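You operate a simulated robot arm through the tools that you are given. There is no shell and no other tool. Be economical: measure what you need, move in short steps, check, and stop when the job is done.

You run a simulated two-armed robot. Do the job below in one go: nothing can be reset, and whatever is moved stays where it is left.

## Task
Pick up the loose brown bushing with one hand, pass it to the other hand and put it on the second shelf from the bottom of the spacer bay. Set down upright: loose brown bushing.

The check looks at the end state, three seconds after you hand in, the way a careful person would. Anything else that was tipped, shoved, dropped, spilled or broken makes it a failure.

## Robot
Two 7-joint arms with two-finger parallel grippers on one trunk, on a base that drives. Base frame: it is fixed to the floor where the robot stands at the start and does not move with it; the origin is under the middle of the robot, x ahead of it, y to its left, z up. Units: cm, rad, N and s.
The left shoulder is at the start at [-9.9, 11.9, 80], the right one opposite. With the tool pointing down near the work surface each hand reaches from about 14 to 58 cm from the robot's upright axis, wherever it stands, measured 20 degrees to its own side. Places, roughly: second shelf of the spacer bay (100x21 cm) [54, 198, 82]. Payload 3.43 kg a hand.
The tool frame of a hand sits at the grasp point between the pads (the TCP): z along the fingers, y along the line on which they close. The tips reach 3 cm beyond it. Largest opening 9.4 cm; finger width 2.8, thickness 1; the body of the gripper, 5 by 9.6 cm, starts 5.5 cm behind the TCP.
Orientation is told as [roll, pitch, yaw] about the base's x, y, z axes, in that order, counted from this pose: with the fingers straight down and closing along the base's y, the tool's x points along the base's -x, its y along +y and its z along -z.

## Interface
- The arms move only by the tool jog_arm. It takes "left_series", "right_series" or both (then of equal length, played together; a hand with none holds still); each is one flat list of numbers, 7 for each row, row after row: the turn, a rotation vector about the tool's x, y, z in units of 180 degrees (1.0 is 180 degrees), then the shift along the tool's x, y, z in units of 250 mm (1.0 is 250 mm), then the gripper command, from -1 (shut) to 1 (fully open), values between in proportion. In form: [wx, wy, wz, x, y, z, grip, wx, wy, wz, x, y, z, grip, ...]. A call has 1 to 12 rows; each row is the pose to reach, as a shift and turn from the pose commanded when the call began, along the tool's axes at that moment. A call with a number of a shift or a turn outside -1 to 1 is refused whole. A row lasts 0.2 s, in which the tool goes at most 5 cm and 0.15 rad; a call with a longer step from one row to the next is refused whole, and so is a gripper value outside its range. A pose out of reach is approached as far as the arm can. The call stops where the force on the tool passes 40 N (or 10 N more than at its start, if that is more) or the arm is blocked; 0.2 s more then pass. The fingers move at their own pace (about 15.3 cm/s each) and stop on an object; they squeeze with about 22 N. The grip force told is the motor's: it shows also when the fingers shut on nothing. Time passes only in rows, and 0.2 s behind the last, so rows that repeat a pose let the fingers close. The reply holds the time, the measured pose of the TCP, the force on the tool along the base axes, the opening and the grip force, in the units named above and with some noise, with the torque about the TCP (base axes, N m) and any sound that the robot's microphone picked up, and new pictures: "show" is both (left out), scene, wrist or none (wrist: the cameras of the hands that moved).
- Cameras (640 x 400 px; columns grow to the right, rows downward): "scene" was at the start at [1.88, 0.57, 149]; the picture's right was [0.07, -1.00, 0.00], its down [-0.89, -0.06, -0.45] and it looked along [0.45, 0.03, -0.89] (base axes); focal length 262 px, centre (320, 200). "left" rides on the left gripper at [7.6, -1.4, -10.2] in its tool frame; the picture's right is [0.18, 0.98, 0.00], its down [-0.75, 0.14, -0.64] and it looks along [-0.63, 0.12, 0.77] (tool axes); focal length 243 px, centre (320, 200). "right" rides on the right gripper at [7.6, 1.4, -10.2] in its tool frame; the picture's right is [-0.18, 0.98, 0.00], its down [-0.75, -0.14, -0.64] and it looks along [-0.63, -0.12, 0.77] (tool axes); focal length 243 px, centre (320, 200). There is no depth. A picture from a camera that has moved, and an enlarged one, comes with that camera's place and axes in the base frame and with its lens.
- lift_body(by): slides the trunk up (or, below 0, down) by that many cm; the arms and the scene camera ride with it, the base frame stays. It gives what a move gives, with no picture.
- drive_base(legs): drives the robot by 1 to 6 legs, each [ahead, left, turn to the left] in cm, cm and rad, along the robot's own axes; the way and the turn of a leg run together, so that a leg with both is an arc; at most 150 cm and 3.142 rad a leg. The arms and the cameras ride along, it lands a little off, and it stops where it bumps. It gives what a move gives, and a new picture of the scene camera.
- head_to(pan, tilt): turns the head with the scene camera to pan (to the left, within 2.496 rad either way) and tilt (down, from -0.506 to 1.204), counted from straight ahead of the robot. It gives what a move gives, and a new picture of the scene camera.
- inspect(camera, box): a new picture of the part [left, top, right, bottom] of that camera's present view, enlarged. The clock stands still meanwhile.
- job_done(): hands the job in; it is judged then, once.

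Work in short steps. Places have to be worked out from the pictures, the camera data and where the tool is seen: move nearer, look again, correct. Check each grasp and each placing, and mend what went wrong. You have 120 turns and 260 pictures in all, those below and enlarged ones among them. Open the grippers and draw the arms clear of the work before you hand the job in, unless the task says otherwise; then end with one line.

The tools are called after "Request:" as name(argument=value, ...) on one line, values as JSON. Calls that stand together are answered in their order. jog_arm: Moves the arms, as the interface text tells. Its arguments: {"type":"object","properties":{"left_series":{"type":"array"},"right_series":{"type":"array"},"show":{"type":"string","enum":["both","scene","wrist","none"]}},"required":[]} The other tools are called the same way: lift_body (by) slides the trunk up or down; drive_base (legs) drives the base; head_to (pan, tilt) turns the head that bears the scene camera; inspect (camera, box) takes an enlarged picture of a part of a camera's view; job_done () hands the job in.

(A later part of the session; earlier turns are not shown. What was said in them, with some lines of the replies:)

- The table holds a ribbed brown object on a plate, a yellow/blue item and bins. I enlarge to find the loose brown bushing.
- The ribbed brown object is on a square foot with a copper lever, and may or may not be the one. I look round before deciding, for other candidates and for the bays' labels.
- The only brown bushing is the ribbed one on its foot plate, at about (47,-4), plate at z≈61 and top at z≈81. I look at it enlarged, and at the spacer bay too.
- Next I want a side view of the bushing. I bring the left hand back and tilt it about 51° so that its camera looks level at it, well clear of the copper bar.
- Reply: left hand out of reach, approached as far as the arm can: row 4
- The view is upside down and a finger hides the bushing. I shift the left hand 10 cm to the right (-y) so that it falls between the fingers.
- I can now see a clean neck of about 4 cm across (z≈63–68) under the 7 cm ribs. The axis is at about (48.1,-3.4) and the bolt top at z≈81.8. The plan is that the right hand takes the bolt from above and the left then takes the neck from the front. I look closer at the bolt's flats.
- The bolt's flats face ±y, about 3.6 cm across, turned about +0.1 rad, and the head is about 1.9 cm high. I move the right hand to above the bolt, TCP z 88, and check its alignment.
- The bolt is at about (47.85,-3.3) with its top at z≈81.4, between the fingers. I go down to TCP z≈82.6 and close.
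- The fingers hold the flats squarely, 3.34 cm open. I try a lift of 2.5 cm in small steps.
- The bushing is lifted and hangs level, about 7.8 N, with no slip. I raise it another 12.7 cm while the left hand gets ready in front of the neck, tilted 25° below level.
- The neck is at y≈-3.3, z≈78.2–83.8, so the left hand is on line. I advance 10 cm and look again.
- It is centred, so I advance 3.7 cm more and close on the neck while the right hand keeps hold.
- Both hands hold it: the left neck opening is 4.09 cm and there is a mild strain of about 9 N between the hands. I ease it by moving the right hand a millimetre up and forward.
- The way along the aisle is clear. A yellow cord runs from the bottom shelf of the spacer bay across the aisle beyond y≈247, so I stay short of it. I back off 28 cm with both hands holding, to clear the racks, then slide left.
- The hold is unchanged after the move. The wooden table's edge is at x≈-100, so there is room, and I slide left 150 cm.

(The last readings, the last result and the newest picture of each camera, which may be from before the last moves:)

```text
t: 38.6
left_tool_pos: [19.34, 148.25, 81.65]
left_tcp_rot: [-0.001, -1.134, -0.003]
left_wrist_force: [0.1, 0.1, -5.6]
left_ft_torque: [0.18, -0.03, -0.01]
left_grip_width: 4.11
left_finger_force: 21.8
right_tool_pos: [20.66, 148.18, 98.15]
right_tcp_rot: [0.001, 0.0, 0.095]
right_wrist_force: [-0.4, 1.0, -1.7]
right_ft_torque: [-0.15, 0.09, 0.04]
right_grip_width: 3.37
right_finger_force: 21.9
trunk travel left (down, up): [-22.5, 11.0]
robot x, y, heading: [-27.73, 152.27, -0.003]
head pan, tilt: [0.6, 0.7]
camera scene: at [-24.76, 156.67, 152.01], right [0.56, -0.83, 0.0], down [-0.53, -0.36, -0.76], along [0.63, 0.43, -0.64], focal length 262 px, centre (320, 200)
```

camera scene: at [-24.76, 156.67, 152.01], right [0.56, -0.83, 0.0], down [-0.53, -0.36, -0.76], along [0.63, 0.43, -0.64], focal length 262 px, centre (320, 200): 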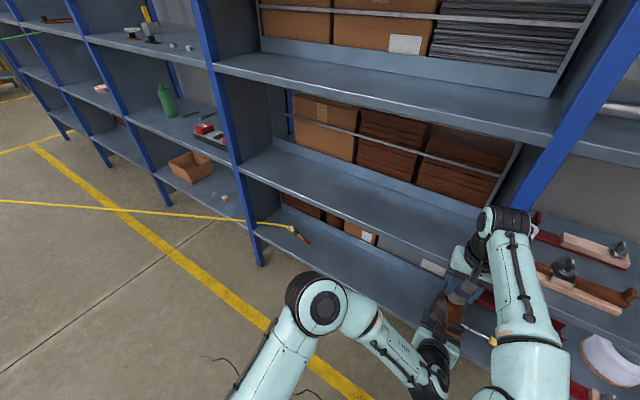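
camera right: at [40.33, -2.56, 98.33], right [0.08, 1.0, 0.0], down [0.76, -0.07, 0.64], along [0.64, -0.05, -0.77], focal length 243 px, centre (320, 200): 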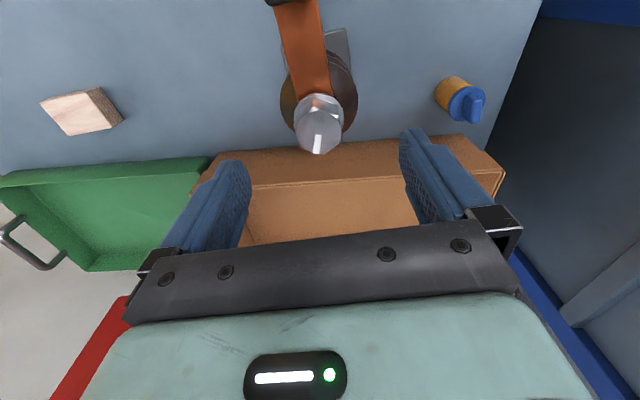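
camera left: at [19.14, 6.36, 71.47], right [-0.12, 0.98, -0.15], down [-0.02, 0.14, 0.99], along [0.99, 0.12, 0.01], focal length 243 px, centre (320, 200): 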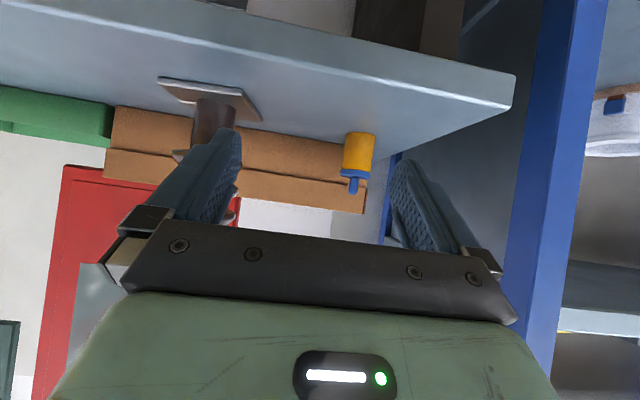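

The spacer bay's second shelf is clear in front of its rail and boxes. The left hand is still holding, with less strain. I slide 32 cm more and then raise the trunk 11 cm.

Request:
drive_base(legs=[[0, 32, 0.003]])

Request:
lift_body(by=11)

Request:
head_to(pan=0.0, tilt=0.8)

Request:
inspect(camera="scene", box=[200, 60, 440, 260])

```text
t: 42.0
left_tool_pos: [19.51, 180.77, 81.59]
left_tcp_rot: [-0.001, -1.133, 0.002]
left_wrist_force: [-2.7, -0.3, -6.9]
left_ft_torque: [0.13, -0.24, -0.01]
left_grip_width: 4.05
left_finger_force: 22.5
right_tool_pos: [20.68, 180.77, 98.01]
right_tcp_rot: [0.0, 0.0, 0.099]
right_wrist_force: [3.1, -0.1, 0.0]
right_ft_torque: [-0.12, -0.19, -0.01]
right_grip_width: 3.34
right_finger_force: 22.1
trunk travel left (down, up): [-22.5, 11.0]
robot x, y, heading: [-27.6, 184.08, -0.0]
head pan, tilt: [0.6, 0.7]
camera scene: at [-24.75, 189.11, 152.01], right [0.57, -0.82, 0.0], down [-0.53, -0.36, -0.76], along [0.63, 0.43, -0.64], focal length 262 px, centre (320, 200)
```

scene: 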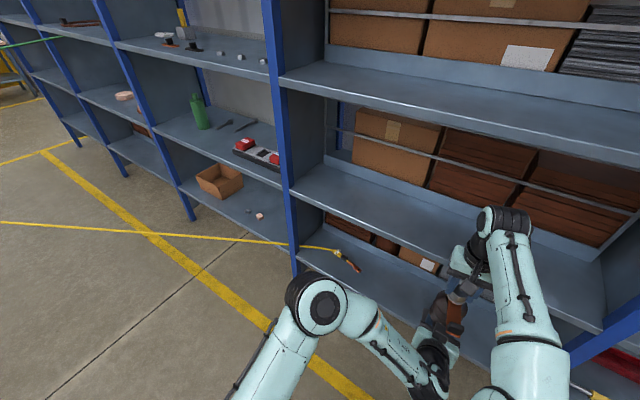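

```text
t: 43.4
left_tool_pos: [19.29, 180.7, 92.6]
left_tcp_rot: [0.0, -1.131, 0.001]
left_wrist_force: [-1.9, -0.1, -4.7]
left_ft_torque: [0.24, -0.08, 0.02]
left_grip_width: 4.05
left_finger_force: 21.8
right_tool_pos: [20.64, 180.73, 109.09]
right_tcp_rot: [0.002, 0.001, 0.099]
right_wrist_force: [0.0, 0.0, -2.2]
right_ft_torque: [-0.17, 0.02, 0.02]
right_grip_width: 3.34
right_finger_force: 22.1
trunk travel left (down, up): [-33.5, 0.0]
robot x, y, heading: [-27.15, 183.82, 0.0]
head pan, tilt: [0.6, 0.7]
```

```text
t: 44.4
left_tool_pos: [19.43, 180.86, 92.57]
left_tcp_rot: [0.001, -1.13, 0.002]
left_wrist_force: [-0.6, -0.7, -5.0]
left_ft_torque: [0.19, -0.09, -0.01]
left_grip_width: 4.06
left_finger_force: 22.0
right_tool_pos: [20.69, 180.86, 109.08]
right_tcp_rot: [0.0, -0.001, 0.098]
right_wrist_force: [0.6, 0.2, -1.8]
right_ft_torque: [-0.1, 0.07, 0.02]
right_grip_width: 3.35
right_finger_force: 22.3
trunk travel left (down, up): [-33.5, 0.0]
robot x, y, heading: [-27.51, 184.51, 0.005]
head pan, tilt: [0.0, 0.799]
camera scene: at [-23.83, 184.3, 162.67], right [0.0, -1.0, 0.0], down [-0.72, 0.0, -0.7], along [0.7, 0.0, -0.72], focal length 262 px, centre (320, 200)
```

scene: 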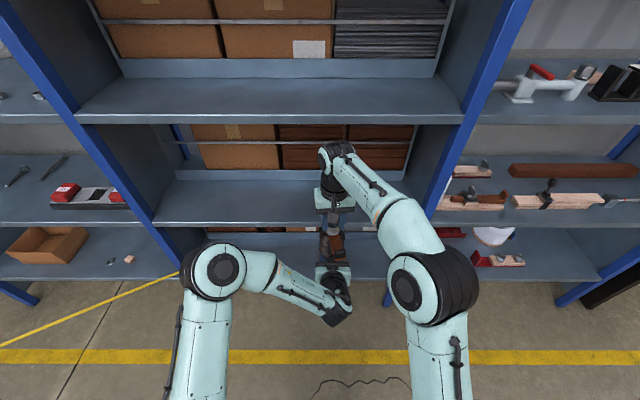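

```text
2.00 times, centred on (320, 160) of scene
camera zoom: at [-23.83, 184.3, 162.67], right [0.0, -1.0, 0.0], down [-0.72, 0.0, -0.7], along [0.7, 0.0, -0.72], focal length 524 px, centre (320, 280)
```

zoom: 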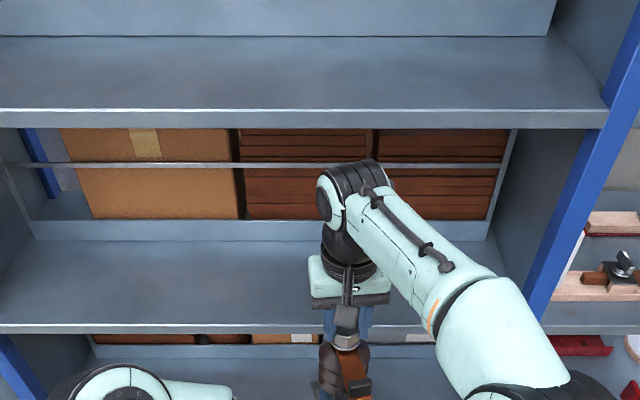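

Both still hold, the strain is down to a few N and the third shelf is at z≈126. The bushing's base is about 5 cm above shelf height. Now I open the right hand and watch the left load.

Request:
jog_arm(right_series=[0, 0, 0, 0, 0, 0, -0.2, 0, 0, 0, 0, 0, 0, 0.2, 0, 0, 0, 0, 0, 0, 0.6, 0, 0, 0, 0, 0, 0, 0.6, 0, 0, 0, 0, 0, 0, 0.6], show="none")

Request:
inspect(camera="left", box=[160, 40, 480, 240])

Request:
inspect(camera="right", box=[180, 60, 460, 235])

```text
t: 45.6
left_tool_pos: [19.47, 180.9, 92.55]
left_tcp_rot: [-0.001, -1.131, 0.002]
left_wrist_force: [-0.3, 0.1, -7.5]
left_ft_torque: [0.09, 0.08, -0.01]
left_grip_width: 4.03
left_finger_force: 22.4
right_tool_pos: [20.69, 180.74, 109.16]
right_tcp_rot: [-0.001, 0.0, 0.098]
right_wrist_force: [-1.2, -0.1, 0.0]
right_ft_torque: [0.01, -0.02, 0.0]
right_grip_width: 7.51
right_finger_force: 0.1
trunk travel left (down, up): [-33.5, 0.0]
robot x, y, heading: [-27.27, 184.33, -0.001]
head pan, tilt: [0.0, 0.799]
```

```text
2.00 times, centred on (320, 140) of left
camera zoom: at [6.93, 179.28, 90.16], right [-0.08, 0.98, -0.17], down [-0.26, 0.14, 0.96], along [0.96, 0.12, 0.25], focal length 485 px, centre (320, 320)
```

zoom: 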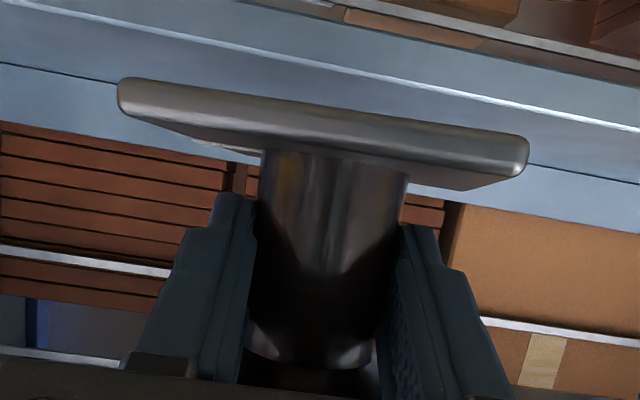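

```text
2.29 times, centred on (320, 148) of right
camera zoom: at [12.98, 181.46, 119.42], right [0.08, 1.0, 0.0], down [0.76, -0.06, 0.64], along [0.64, -0.05, -0.77], focal length 555 px, centre (320, 320)
```

zoom: 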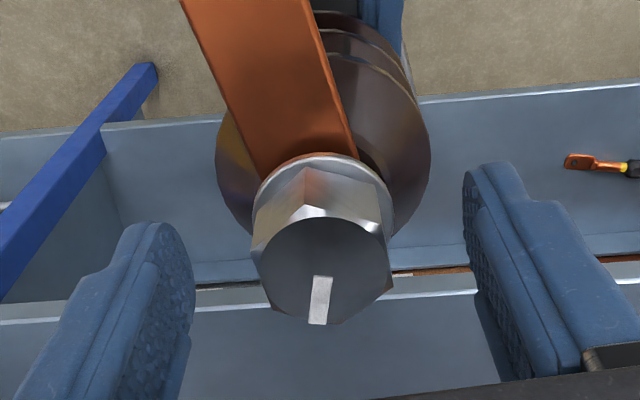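

The left hand carries the full weight, upright and stable. I raise the right hand clear of the bolt and draw it back to its own side.

Request:
jog_arm(right_series=[0, 0, 0, 0, 0, -0.1, 1, 0, 0, 0, 0, 0, -0.22, 1, 0, 0, 0, 0, 0, -0.32, 1, 0, 0, 0, 0.131, -0.102, -0.32, 1, 0, 0, 0, 0.262, -0.203, -0.32, 1, 0, 0, 0, 0.393, -0.305, -0.32, 1, 0, 0, 0, 0.523, -0.407, -0.32, 1, 0, 0, 0, 0.654, -0.509, -0.32, 1, 0, 0, 0, 0.785, -0.61, -0.32, 1, 0, 0, 0, 0.916, -0.712, -0.32, 1], show="scene")

Request:
inspect(camera="scene", box=[250, 180, 410, 300])

```text
t: 47.8
left_tool_pos: [19.45, 180.8, 92.65]
left_tcp_rot: [0.003, -1.132, 0.0]
left_wrist_force: [-0.3, 0.2, -6.6]
left_ft_torque: [0.04, 0.09, 0.01]
left_grip_width: 3.89
left_finger_force: 22.4
right_tool_pos: [-0.51, 160.62, 117.14]
right_tcp_rot: [0.0, 0.0, 0.102]
right_wrist_force: [-0.1, 0.2, 0.0]
right_ft_torque: [0.04, 0.02, -0.02]
right_grip_width: 9.4
right_finger_force: 0.1
trunk travel left (down, up): [-33.5, 0.0]
robot x, y, heading: [-27.42, 184.34, 0.004]
head pan, tilt: [0.0, 0.799]
camera scene: at [-23.97, 184.22, 162.66], right [0.0, -1.0, 0.0], down [-0.72, 0.0, -0.7], along [0.7, 0.0, -0.72], focal length 262 px, centre (320, 200)
```

scene: 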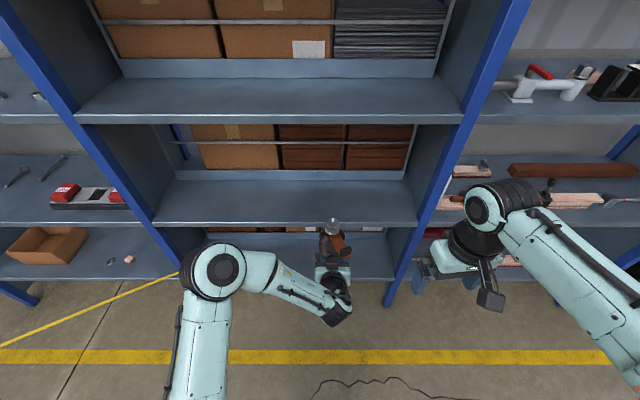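

```text
3.33 times, centred on (330, 240) of scene
camera zoom: at [-23.97, 184.22, 162.66], right [0.0, -1.0, 0.0], down [-0.72, 0.0, -0.7], along [0.7, 0.0, -0.72], focal length 873 px, centre (287, 67)
```

zoom: 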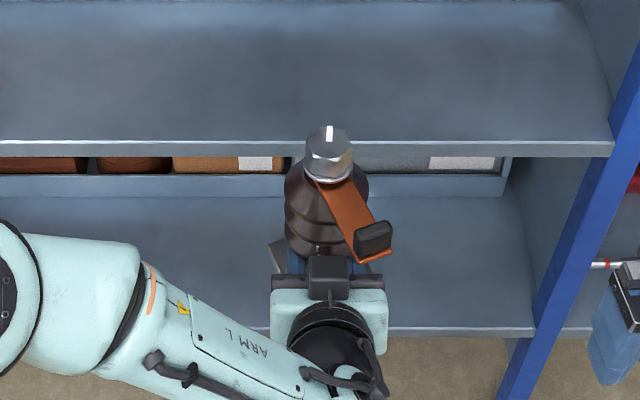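

The bushing seems to have turned in yaw in the left grip, as the opening shrank to 3.89 cm. I check the left camera for tilt or slip.

Request:
inspect(camera="left", box=[160, 40, 480, 240])

Request:
inspect(camera="right", box=[320, 0, 640, 200])

```text
2.00 times, centred on (320, 140) of left
camera zoom: at [6.85, 179.24, 90.17], right [-0.08, 0.98, -0.17], down [-0.26, 0.14, 0.95], along [0.96, 0.12, 0.25], focal length 485 px, centre (320, 320)
```

zoom: 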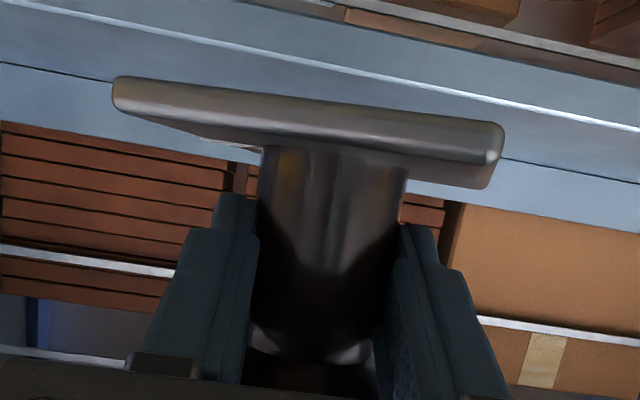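

```text
2.00 times, centred on (480, 100) of right
camera zoom: at [-8.18, 161.36, 127.47], right [0.08, 1.0, 0.0], down [0.76, -0.06, 0.64], along [0.64, -0.05, -0.77], focal length 485 px, centre (0, 400)
```

zoom: 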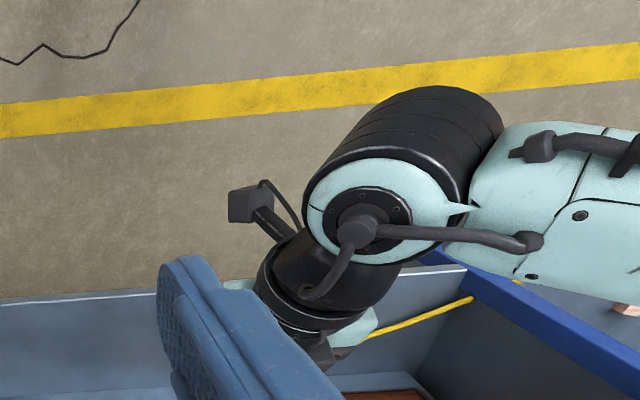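

The bushing is creeping slowly in yaw but stays nearly upright. I carry on without delay and drive ahead 29 cm into the bay.

Request:
drive_base(legs=[[29, 0, 0]])

Request:
inspect(camera="left", box=[160, 40, 480, 240])

Request:
inspect(camera="scene", box=[250, 180, 410, 300])

```text
t: 49.9
left_tool_pos: [48.44, 180.37, 92.62]
left_tcp_rot: [-0.001, -1.129, -0.006]
left_wrist_force: [0.3, 0.3, -6.5]
left_ft_torque: [-0.01, 0.11, -0.01]
left_grip_width: 3.86
left_finger_force: 22.0
right_tool_pos: [28.6, 160.61, 117.17]
right_tcp_rot: [-0.002, 0.002, 0.093]
right_wrist_force: [-0.7, -0.6, 0.5]
right_ft_torque: [0.0, 0.02, 0.02]
right_grip_width: 9.41
right_finger_force: 0.1
trunk travel left (down, up): [-33.5, 0.0]
robot x, y, heading: [1.7, 184.18, -0.006]
head pan, tilt: [0.0, 0.799]
camera scene: at [5.22, 184.22, 162.65], right [0.0, -1.0, 0.0], down [-0.72, 0.0, -0.7], along [0.7, 0.0, -0.72], focal length 262 px, centre (320, 200)
```

scene: 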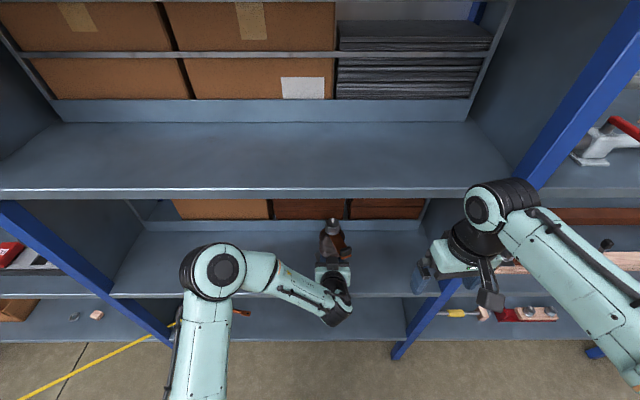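

```text
2.00 times, centred on (320, 140) of left
camera zoom: at [35.93, 179.03, 90.12], right [-0.07, 0.98, -0.17], down [-0.26, 0.14, 0.96], along [0.96, 0.11, 0.24], focal length 485 px, centre (320, 320)
```

zoom: 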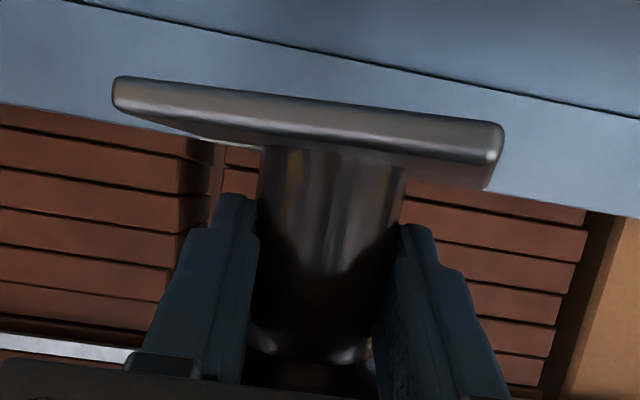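

```text
3.33 times, centred on (330, 240) of scene
camera zoom: at [5.22, 184.22, 162.65], right [0.0, -1.0, 0.0], down [-0.72, 0.0, -0.7], along [0.7, 0.0, -0.72], focal length 873 px, centre (287, 67)
```

zoom: 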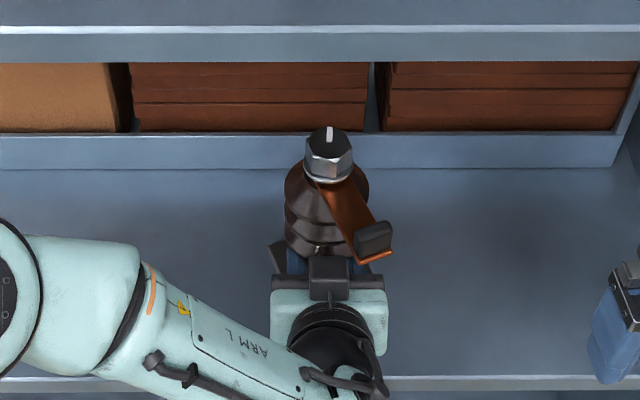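

The yaw creep has stopped and the bushing is about upright. I move 2.5 cm further in (shelf x≈42–67), then lower 3.7 cm and look.

Request:
jog_arm(left_series=[0, 0, 0, -0.0215, 0, 0.0452, -1, 0, 0, 0, -0.043, 0, 0.0904, -1, 0, 0, 0, -0.0109, 0, 0.1056, -1, 0, 0, 0, 0.0213, 0, 0.1208, -1, 0, 0, 0, 0.0535, 0, 0.136, -1, 0, 0, 0, 0.0908, 0, 0.1536, -1, 0, 0, 0, 0.0908, 0, 0.1536, -1], show="none")

Request:
inspect(camera="left", box=[160, 0, 480, 200])

Request:
inspect(camera="scene", box=[250, 180, 410, 300])

```text
t: 51.5
left_tool_pos: [51.06, 180.57, 88.81]
left_tcp_rot: [0.0, -1.131, -0.006]
left_wrist_force: [0.4, 0.0, -7.1]
left_ft_torque: [0.02, 0.1, -0.02]
left_grip_width: 3.87
left_finger_force: 21.7
right_tool_pos: [28.57, 160.54, 117.17]
right_tcp_rot: [0.0, -0.001, 0.095]
right_wrist_force: [-0.4, 0.5, -0.5]
right_ft_torque: [0.0, 0.0, -0.01]
right_grip_width: 9.39
right_finger_force: 0.0
trunk travel left (down, up): [-33.5, 0.0]
robot x, y, heading: [1.43, 184.22, -0.004]
head pan, tilt: [0.0, 0.799]
```

```text
2.00 times, centred on (320, 100) of left
camera zoom: at [38.43, 179.05, 86.43], right [-0.07, 0.98, -0.17], down [-0.26, 0.14, 0.96], along [0.96, 0.11, 0.24], focal length 485 px, centre (320, 400)
```

zoom: 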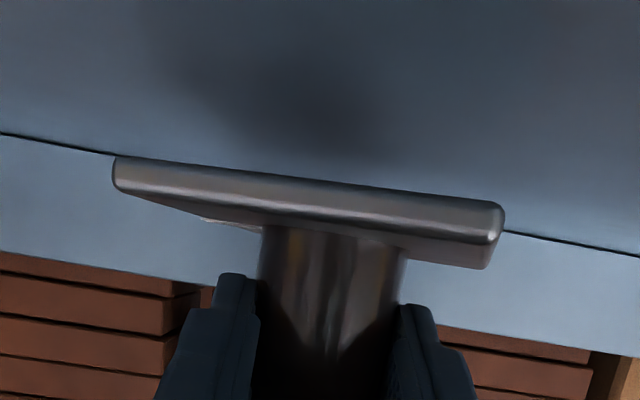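

```text
3.33 times, centred on (330, 240) of scene
camera zoom: at [5.25, 184.22, 162.67], right [0.0, -1.0, 0.0], down [-0.72, 0.0, -0.7], along [0.7, 0.0, -0.72], focal length 873 px, centre (287, 67)
```

zoom: 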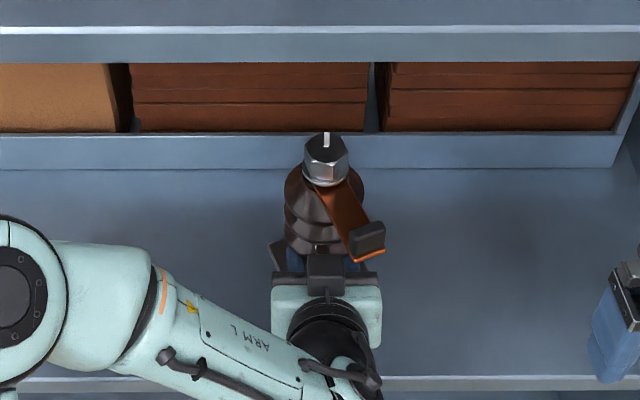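

Level, about 1.5 cm above the shelf. I lower in 2 mm steps and watch the force.

Request:
jog_arm(left_series=[0, 0, 0, 0.0072, 0, 0.0034, -1, 0, 0, 0, 0.0145, 0, 0.0068, -1, 0, 0, 0, 0.0217, 0, 0.0103, -1, 0, 0, 0, 0.029, 0, 0.0137, -1, 0, 0, 0, 0.0362, 0, 0.0171, -1, 0, 0, 0, 0.0434, 0, 0.0205, -1], show="none")

Request:
inspect(camera="left", box=[160, 0, 480, 200])

```text
t: 52.9
left_tool_pos: [51.0, 180.5, 87.66]
left_tcp_rot: [0.002, -1.131, -0.006]
left_wrist_force: [1.1, -0.3, -8.1]
left_ft_torque: [0.01, 0.09, 0.0]
left_grip_width: 3.87
left_finger_force: 21.9
right_tool_pos: [28.63, 160.43, 117.13]
right_tcp_rot: [-0.001, 0.0, 0.093]
right_wrist_force: [-0.2, -0.1, 0.6]
right_ft_torque: [0.0, 0.01, 0.01]
right_grip_width: 9.38
right_finger_force: 0.1
trunk travel left (down, up): [-33.5, 0.0]
robot x, y, heading: [1.68, 184.34, -0.007]
head pan, tilt: [0.0, 0.799]
```

```text
2.00 times, centred on (320, 100) of left
camera zoom: at [38.48, 179.04, 85.22], right [-0.07, 0.98, -0.17], down [-0.26, 0.14, 0.96], along [0.96, 0.11, 0.24], focal length 485 px, centre (320, 400)
```

zoom: 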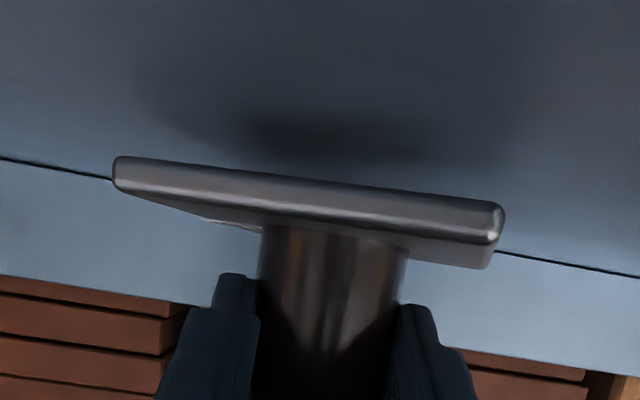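

It is not touching yet, though the shadow is closing on the plate. I go on down in small steps.

Request:
jog_arm(left_series=[0, 0, 0, 0.0072, 0, 0.0034, -1, 0, 0, 0, 0.0145, 0, 0.0068, -1, 0, 0, 0, 0.0217, 0, 0.0103, -1], show="none")

Request:
inspect(camera="left", box=[160, 0, 480, 200])

```text
t: 53.6
left_tool_pos: [51.06, 180.42, 87.09]
left_tcp_rot: [0.003, -1.131, -0.004]
left_wrist_force: [-0.9, 0.2, -7.1]
left_ft_torque: [0.02, 0.12, 0.0]
left_grip_width: 3.89
left_finger_force: 22.2
right_tool_pos: [28.66, 160.56, 117.15]
right_tcp_rot: [0.001, -0.001, 0.096]
right_wrist_force: [0.4, 0.2, 0.0]
right_ft_torque: [0.0, 0.05, 0.01]
right_grip_width: 9.41
right_finger_force: 0.0
trunk travel left (down, up): [-33.5, 0.0]
robot x, y, heading: [1.74, 184.18, -0.002]
head pan, tilt: [0.0, 0.799]
```

```text
2.00 times, centred on (320, 100) of left
camera zoom: at [38.49, 179.01, 84.68], right [-0.07, 0.98, -0.17], down [-0.26, 0.14, 0.96], along [0.96, 0.11, 0.24], focal length 485 px, centre (320, 400)
```

zoom: 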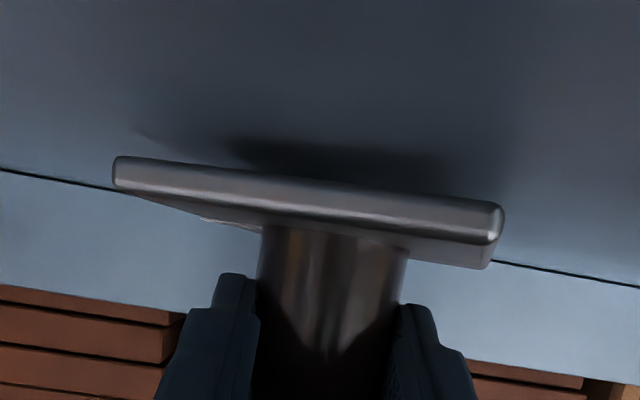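

Request:
jog_arm(left_series=[0, 0, 0, 0.0054, 0, 0.0026, -1, 0, 0, 0, 0.0109, 0, 0.0051, -1, 0, 0, 0, 0.0163, 0, 0.0077, -1], show="none")

Request:
inspect(camera="left", box=[160, 0, 480, 200])

```text
t: 54.5
left_tool_pos: [50.93, 180.45, 86.57]
left_tcp_rot: [0.001, -1.13, -0.005]
left_wrist_force: [0.5, -0.5, -7.7]
left_ft_torque: [0.01, 0.1, -0.01]
left_grip_width: 3.87
left_finger_force: 22.1
right_tool_pos: [28.6, 160.58, 117.14]
right_tcp_rot: [0.0, -0.001, 0.094]
right_wrist_force: [-0.6, -0.3, -0.3]
right_ft_torque: [-0.01, 0.02, 0.01]
right_grip_width: 9.43
right_finger_force: 0.0
trunk travel left (down, up): [-33.5, 0.0]
robot x, y, heading: [1.7, 184.21, -0.004]
head pan, tilt: [0.0, 0.799]
```

```text
2.00 times, centred on (320, 100) of left
camera zoom: at [38.52, 179.0, 84.19], right [-0.07, 0.98, -0.17], down [-0.26, 0.14, 0.96], along [0.96, 0.11, 0.24], focal length 485 px, centre (320, 400)
```

zoom: 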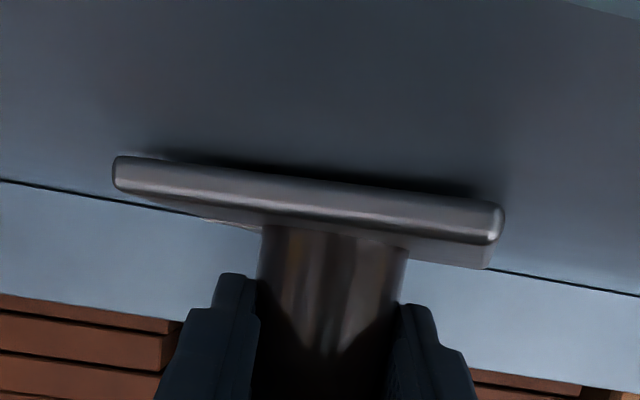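

The shadow has nearly met the plate, so I lower a few millimetres more.

Request:
jog_arm(left_series=[0, 0, 0, 0.0036, 0, 0.0017, -1, 0, 0, 0, 0.0072, 0, 0.0034, -1, 0, 0, 0, 0.0108, 0, 0.0051, -1, 0, 0, 0, 0.0108, 0, 0.0051, -1], show="none")

Request:
inspect(camera="left", box=[160, 0, 480, 200])

```text
t: 55.5
left_tool_pos: [51.1, 180.31, 86.32]
left_tcp_rot: [0.001, -1.134, -0.004]
left_wrist_force: [-1.2, 1.2, -1.7]
left_ft_torque: [-0.05, -0.21, -0.03]
left_grip_width: 3.86
left_finger_force: 22.2
right_tool_pos: [28.6, 160.64, 117.18]
right_tcp_rot: [0.0, 0.0, 0.095]
right_wrist_force: [-0.7, 0.2, 0.5]
right_ft_torque: [0.0, -0.02, 0.0]
right_grip_width: 9.39
right_finger_force: 0.1
trunk travel left (down, up): [-33.5, 0.0]
robot x, y, heading: [1.6, 183.99, -0.002]
head pan, tilt: [0.0, 0.799]
```

```text
2.00 times, centred on (320, 100) of left
camera zoom: at [38.5, 178.98, 83.93], right [-0.07, 0.98, -0.17], down [-0.26, 0.14, 0.95], along [0.96, 0.11, 0.25], focal length 485 px, centre (320, 400)
```

zoom: 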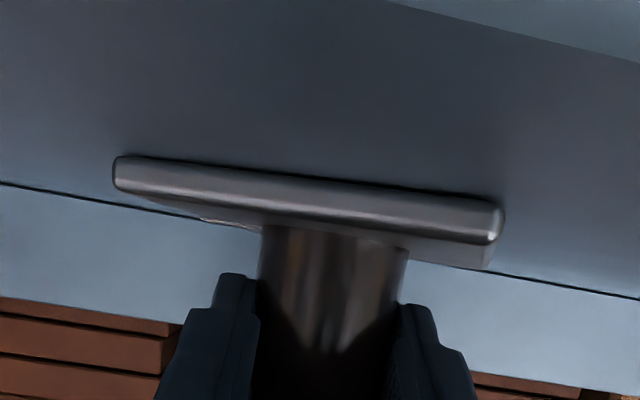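

Contact: the load fell to 1.7 N. I press 1 mm more so that it beds flat, then open slowly.

Request:
jog_arm(left_series=[0, 0, 0, 0.004, 0, 0.0019, -1, 0, 0, 0, 0.004, 0, 0.0019, -0.3, 0, 0, 0, 0.004, 0, 0.0019, 0, 0, 0, 0, 0.004, 0, 0.0019, 0.5, 0, 0, 0, 0.004, 0, 0.0019, 1, 0, 0, 0, 0.004, 0, 0.0019, 1], show="none")

Request:
inspect(camera="left", box=[160, 0, 480, 200])

Request:
inspect(camera="scene", box=[250, 180, 410, 300])

```text
t: 56.9
left_tool_pos: [50.91, 180.4, 86.21]
left_tcp_rot: [0.002, -1.133, -0.004]
left_wrist_force: [-0.1, 0.4, -0.7]
left_ft_torque: [0.02, 0.03, -0.01]
left_grip_width: 9.4
left_finger_force: 0.1
right_tool_pos: [28.61, 160.64, 117.1]
right_tcp_rot: [-0.001, 0.001, 0.094]
right_wrist_force: [0.1, 0.8, 0.0]
right_ft_torque: [-0.01, -0.03, -0.02]
right_grip_width: 9.41
right_finger_force: 0.0
trunk travel left (down, up): [-33.5, 0.0]
robot x, y, heading: [1.85, 184.26, -0.005]
head pan, tilt: [0.0, 0.799]
```

```text
2.00 times, centred on (320, 100) of left
camera zoom: at [38.47, 179.0, 83.81], right [-0.07, 0.98, -0.17], down [-0.26, 0.14, 0.95], along [0.96, 0.11, 0.25], focal length 485 px, centre (320, 400)
```

zoom: 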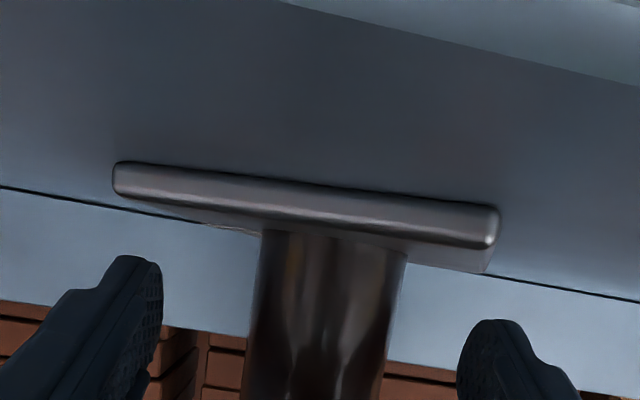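

```text
3.33 times, centred on (330, 240) of scene
camera zoom: at [5.19, 184.23, 162.67], right [0.0, -1.0, 0.0], down [-0.72, 0.0, -0.7], along [0.7, 0.0, -0.72], focal length 873 px, centre (287, 67)
```

zoom: 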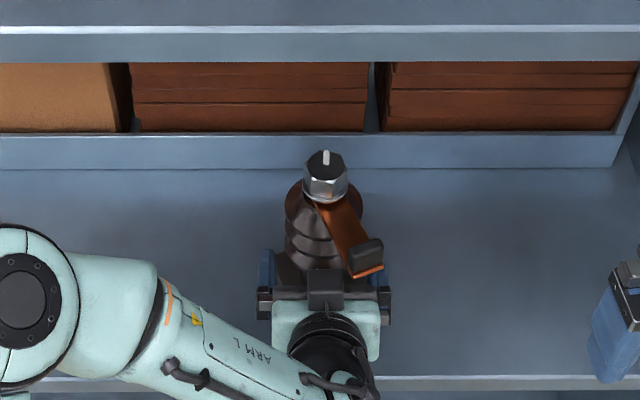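

It is released and stands upright. I withdraw the left hand straight back 18 cm.

Request:
jog_arm(left_series=[0, 0, 0, 0.034, 0, -0.072, 1, 0, 0, 0, 0.085, 0, -0.181, 1, 0, 0, 0, 0.14, 0, -0.297, 1, 0, 0, 0, 0.195, 0, -0.414, 1, 0, 0, 0, 0.25, 0, -0.53, 1, 0, 0, 0, 0.307, 0, -0.651, 1, 0, 0, 0, 0.307, 0, -0.651, 1], show="both")

Request:
inspect(camera="scene", box=[250, 180, 410, 300])

```text
t: 58.5
left_tool_pos: [32.87, 180.65, 86.16]
left_tcp_rot: [0.001, -1.131, -0.002]
left_wrist_force: [0.7, 0.5, -0.4]
left_ft_torque: [-0.02, 0.0, -0.01]
left_grip_width: 9.41
left_finger_force: 0.0
right_tool_pos: [28.55, 160.61, 117.22]
right_tcp_rot: [0.002, -0.002, 0.093]
right_wrist_force: [-0.2, 0.8, -0.1]
right_ft_torque: [-0.01, 0.05, -0.02]
right_grip_width: 9.41
right_finger_force: 0.1
trunk travel left (down, up): [-33.5, 0.0]
robot x, y, heading: [1.51, 183.95, -0.005]
head pan, tilt: [0.0, 0.799]
camera scene: at [5.22, 184.25, 162.67], right [0.0, -1.0, 0.0], down [-0.72, 0.0, -0.7], along [0.7, 0.0, -0.72], focal length 262 px, centre (320, 200)
camera left: at [20.37, 179.2, 83.73], right [-0.07, 0.98, -0.17], down [-0.26, 0.14, 0.95], along [0.96, 0.11, 0.25], focal length 243 px, centre (320, 200)
```

scene: 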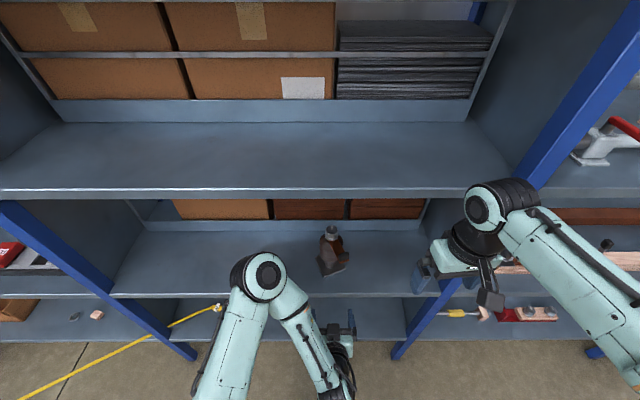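
left: 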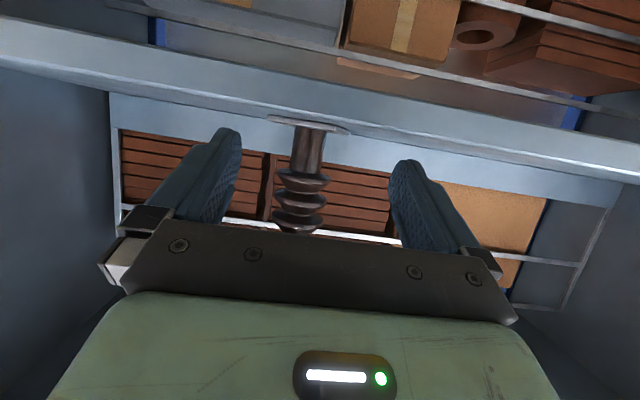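

```text
3.33 times, centred on (330, 240) of scene
camera zoom: at [5.22, 184.25, 162.67], right [0.0, -1.0, 0.0], down [-0.72, 0.0, -0.7], along [0.7, 0.0, -0.72], focal length 873 px, centre (287, 67)
```

zoom: 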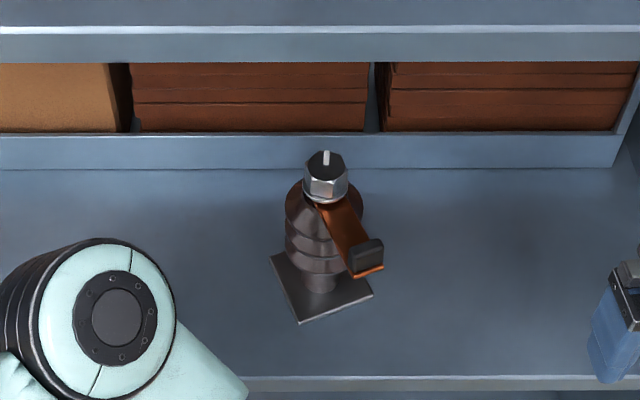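

The bushing stands free on the second shelf. One enlarged look to confirm it is flat and that nothing else was disturbed.

Request:
inspect(camera="scene", box=[306, 215, 354, 265])

Request:
inspect(camera="left", box=[230, 90, 390, 240])

```text
8.00 times, centred on (330, 240) of scene
camera zoom: at [5.22, 184.25, 162.67], right [0.0, -1.0, 0.0], down [-0.72, 0.0, -0.7], along [0.7, 0.0, -0.72], focal length 2095 px, centre (240, -120)
```

zoom: 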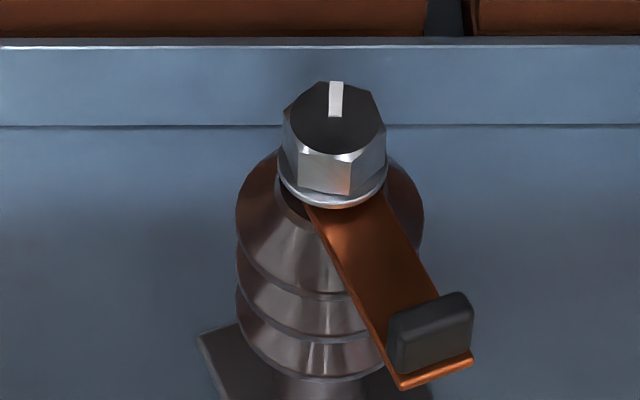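

```text
2.67 times, centred on (310, 165) of left
camera zoom: at [20.37, 179.2, 83.73], right [-0.07, 0.98, -0.17], down [-0.26, 0.14, 0.95], along [0.96, 0.11, 0.25], focal length 647 px, centre (347, 293)
```

zoom: 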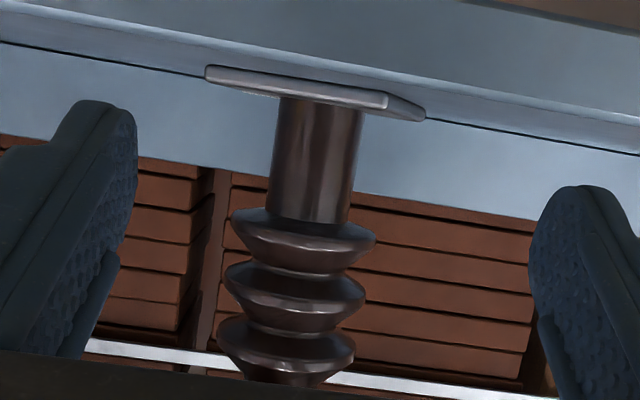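

It stands flat and upright, and both hands are open and clear.

Request:
job_done()

```text
The job is handed in.
```

The brown bushing was picked up with the right hand, passed to the left, and now stands upright on the second shelf of the spacer bay; it turned roughly 15–20° about its upright axis in the left grip, and I saw nothing else moved.
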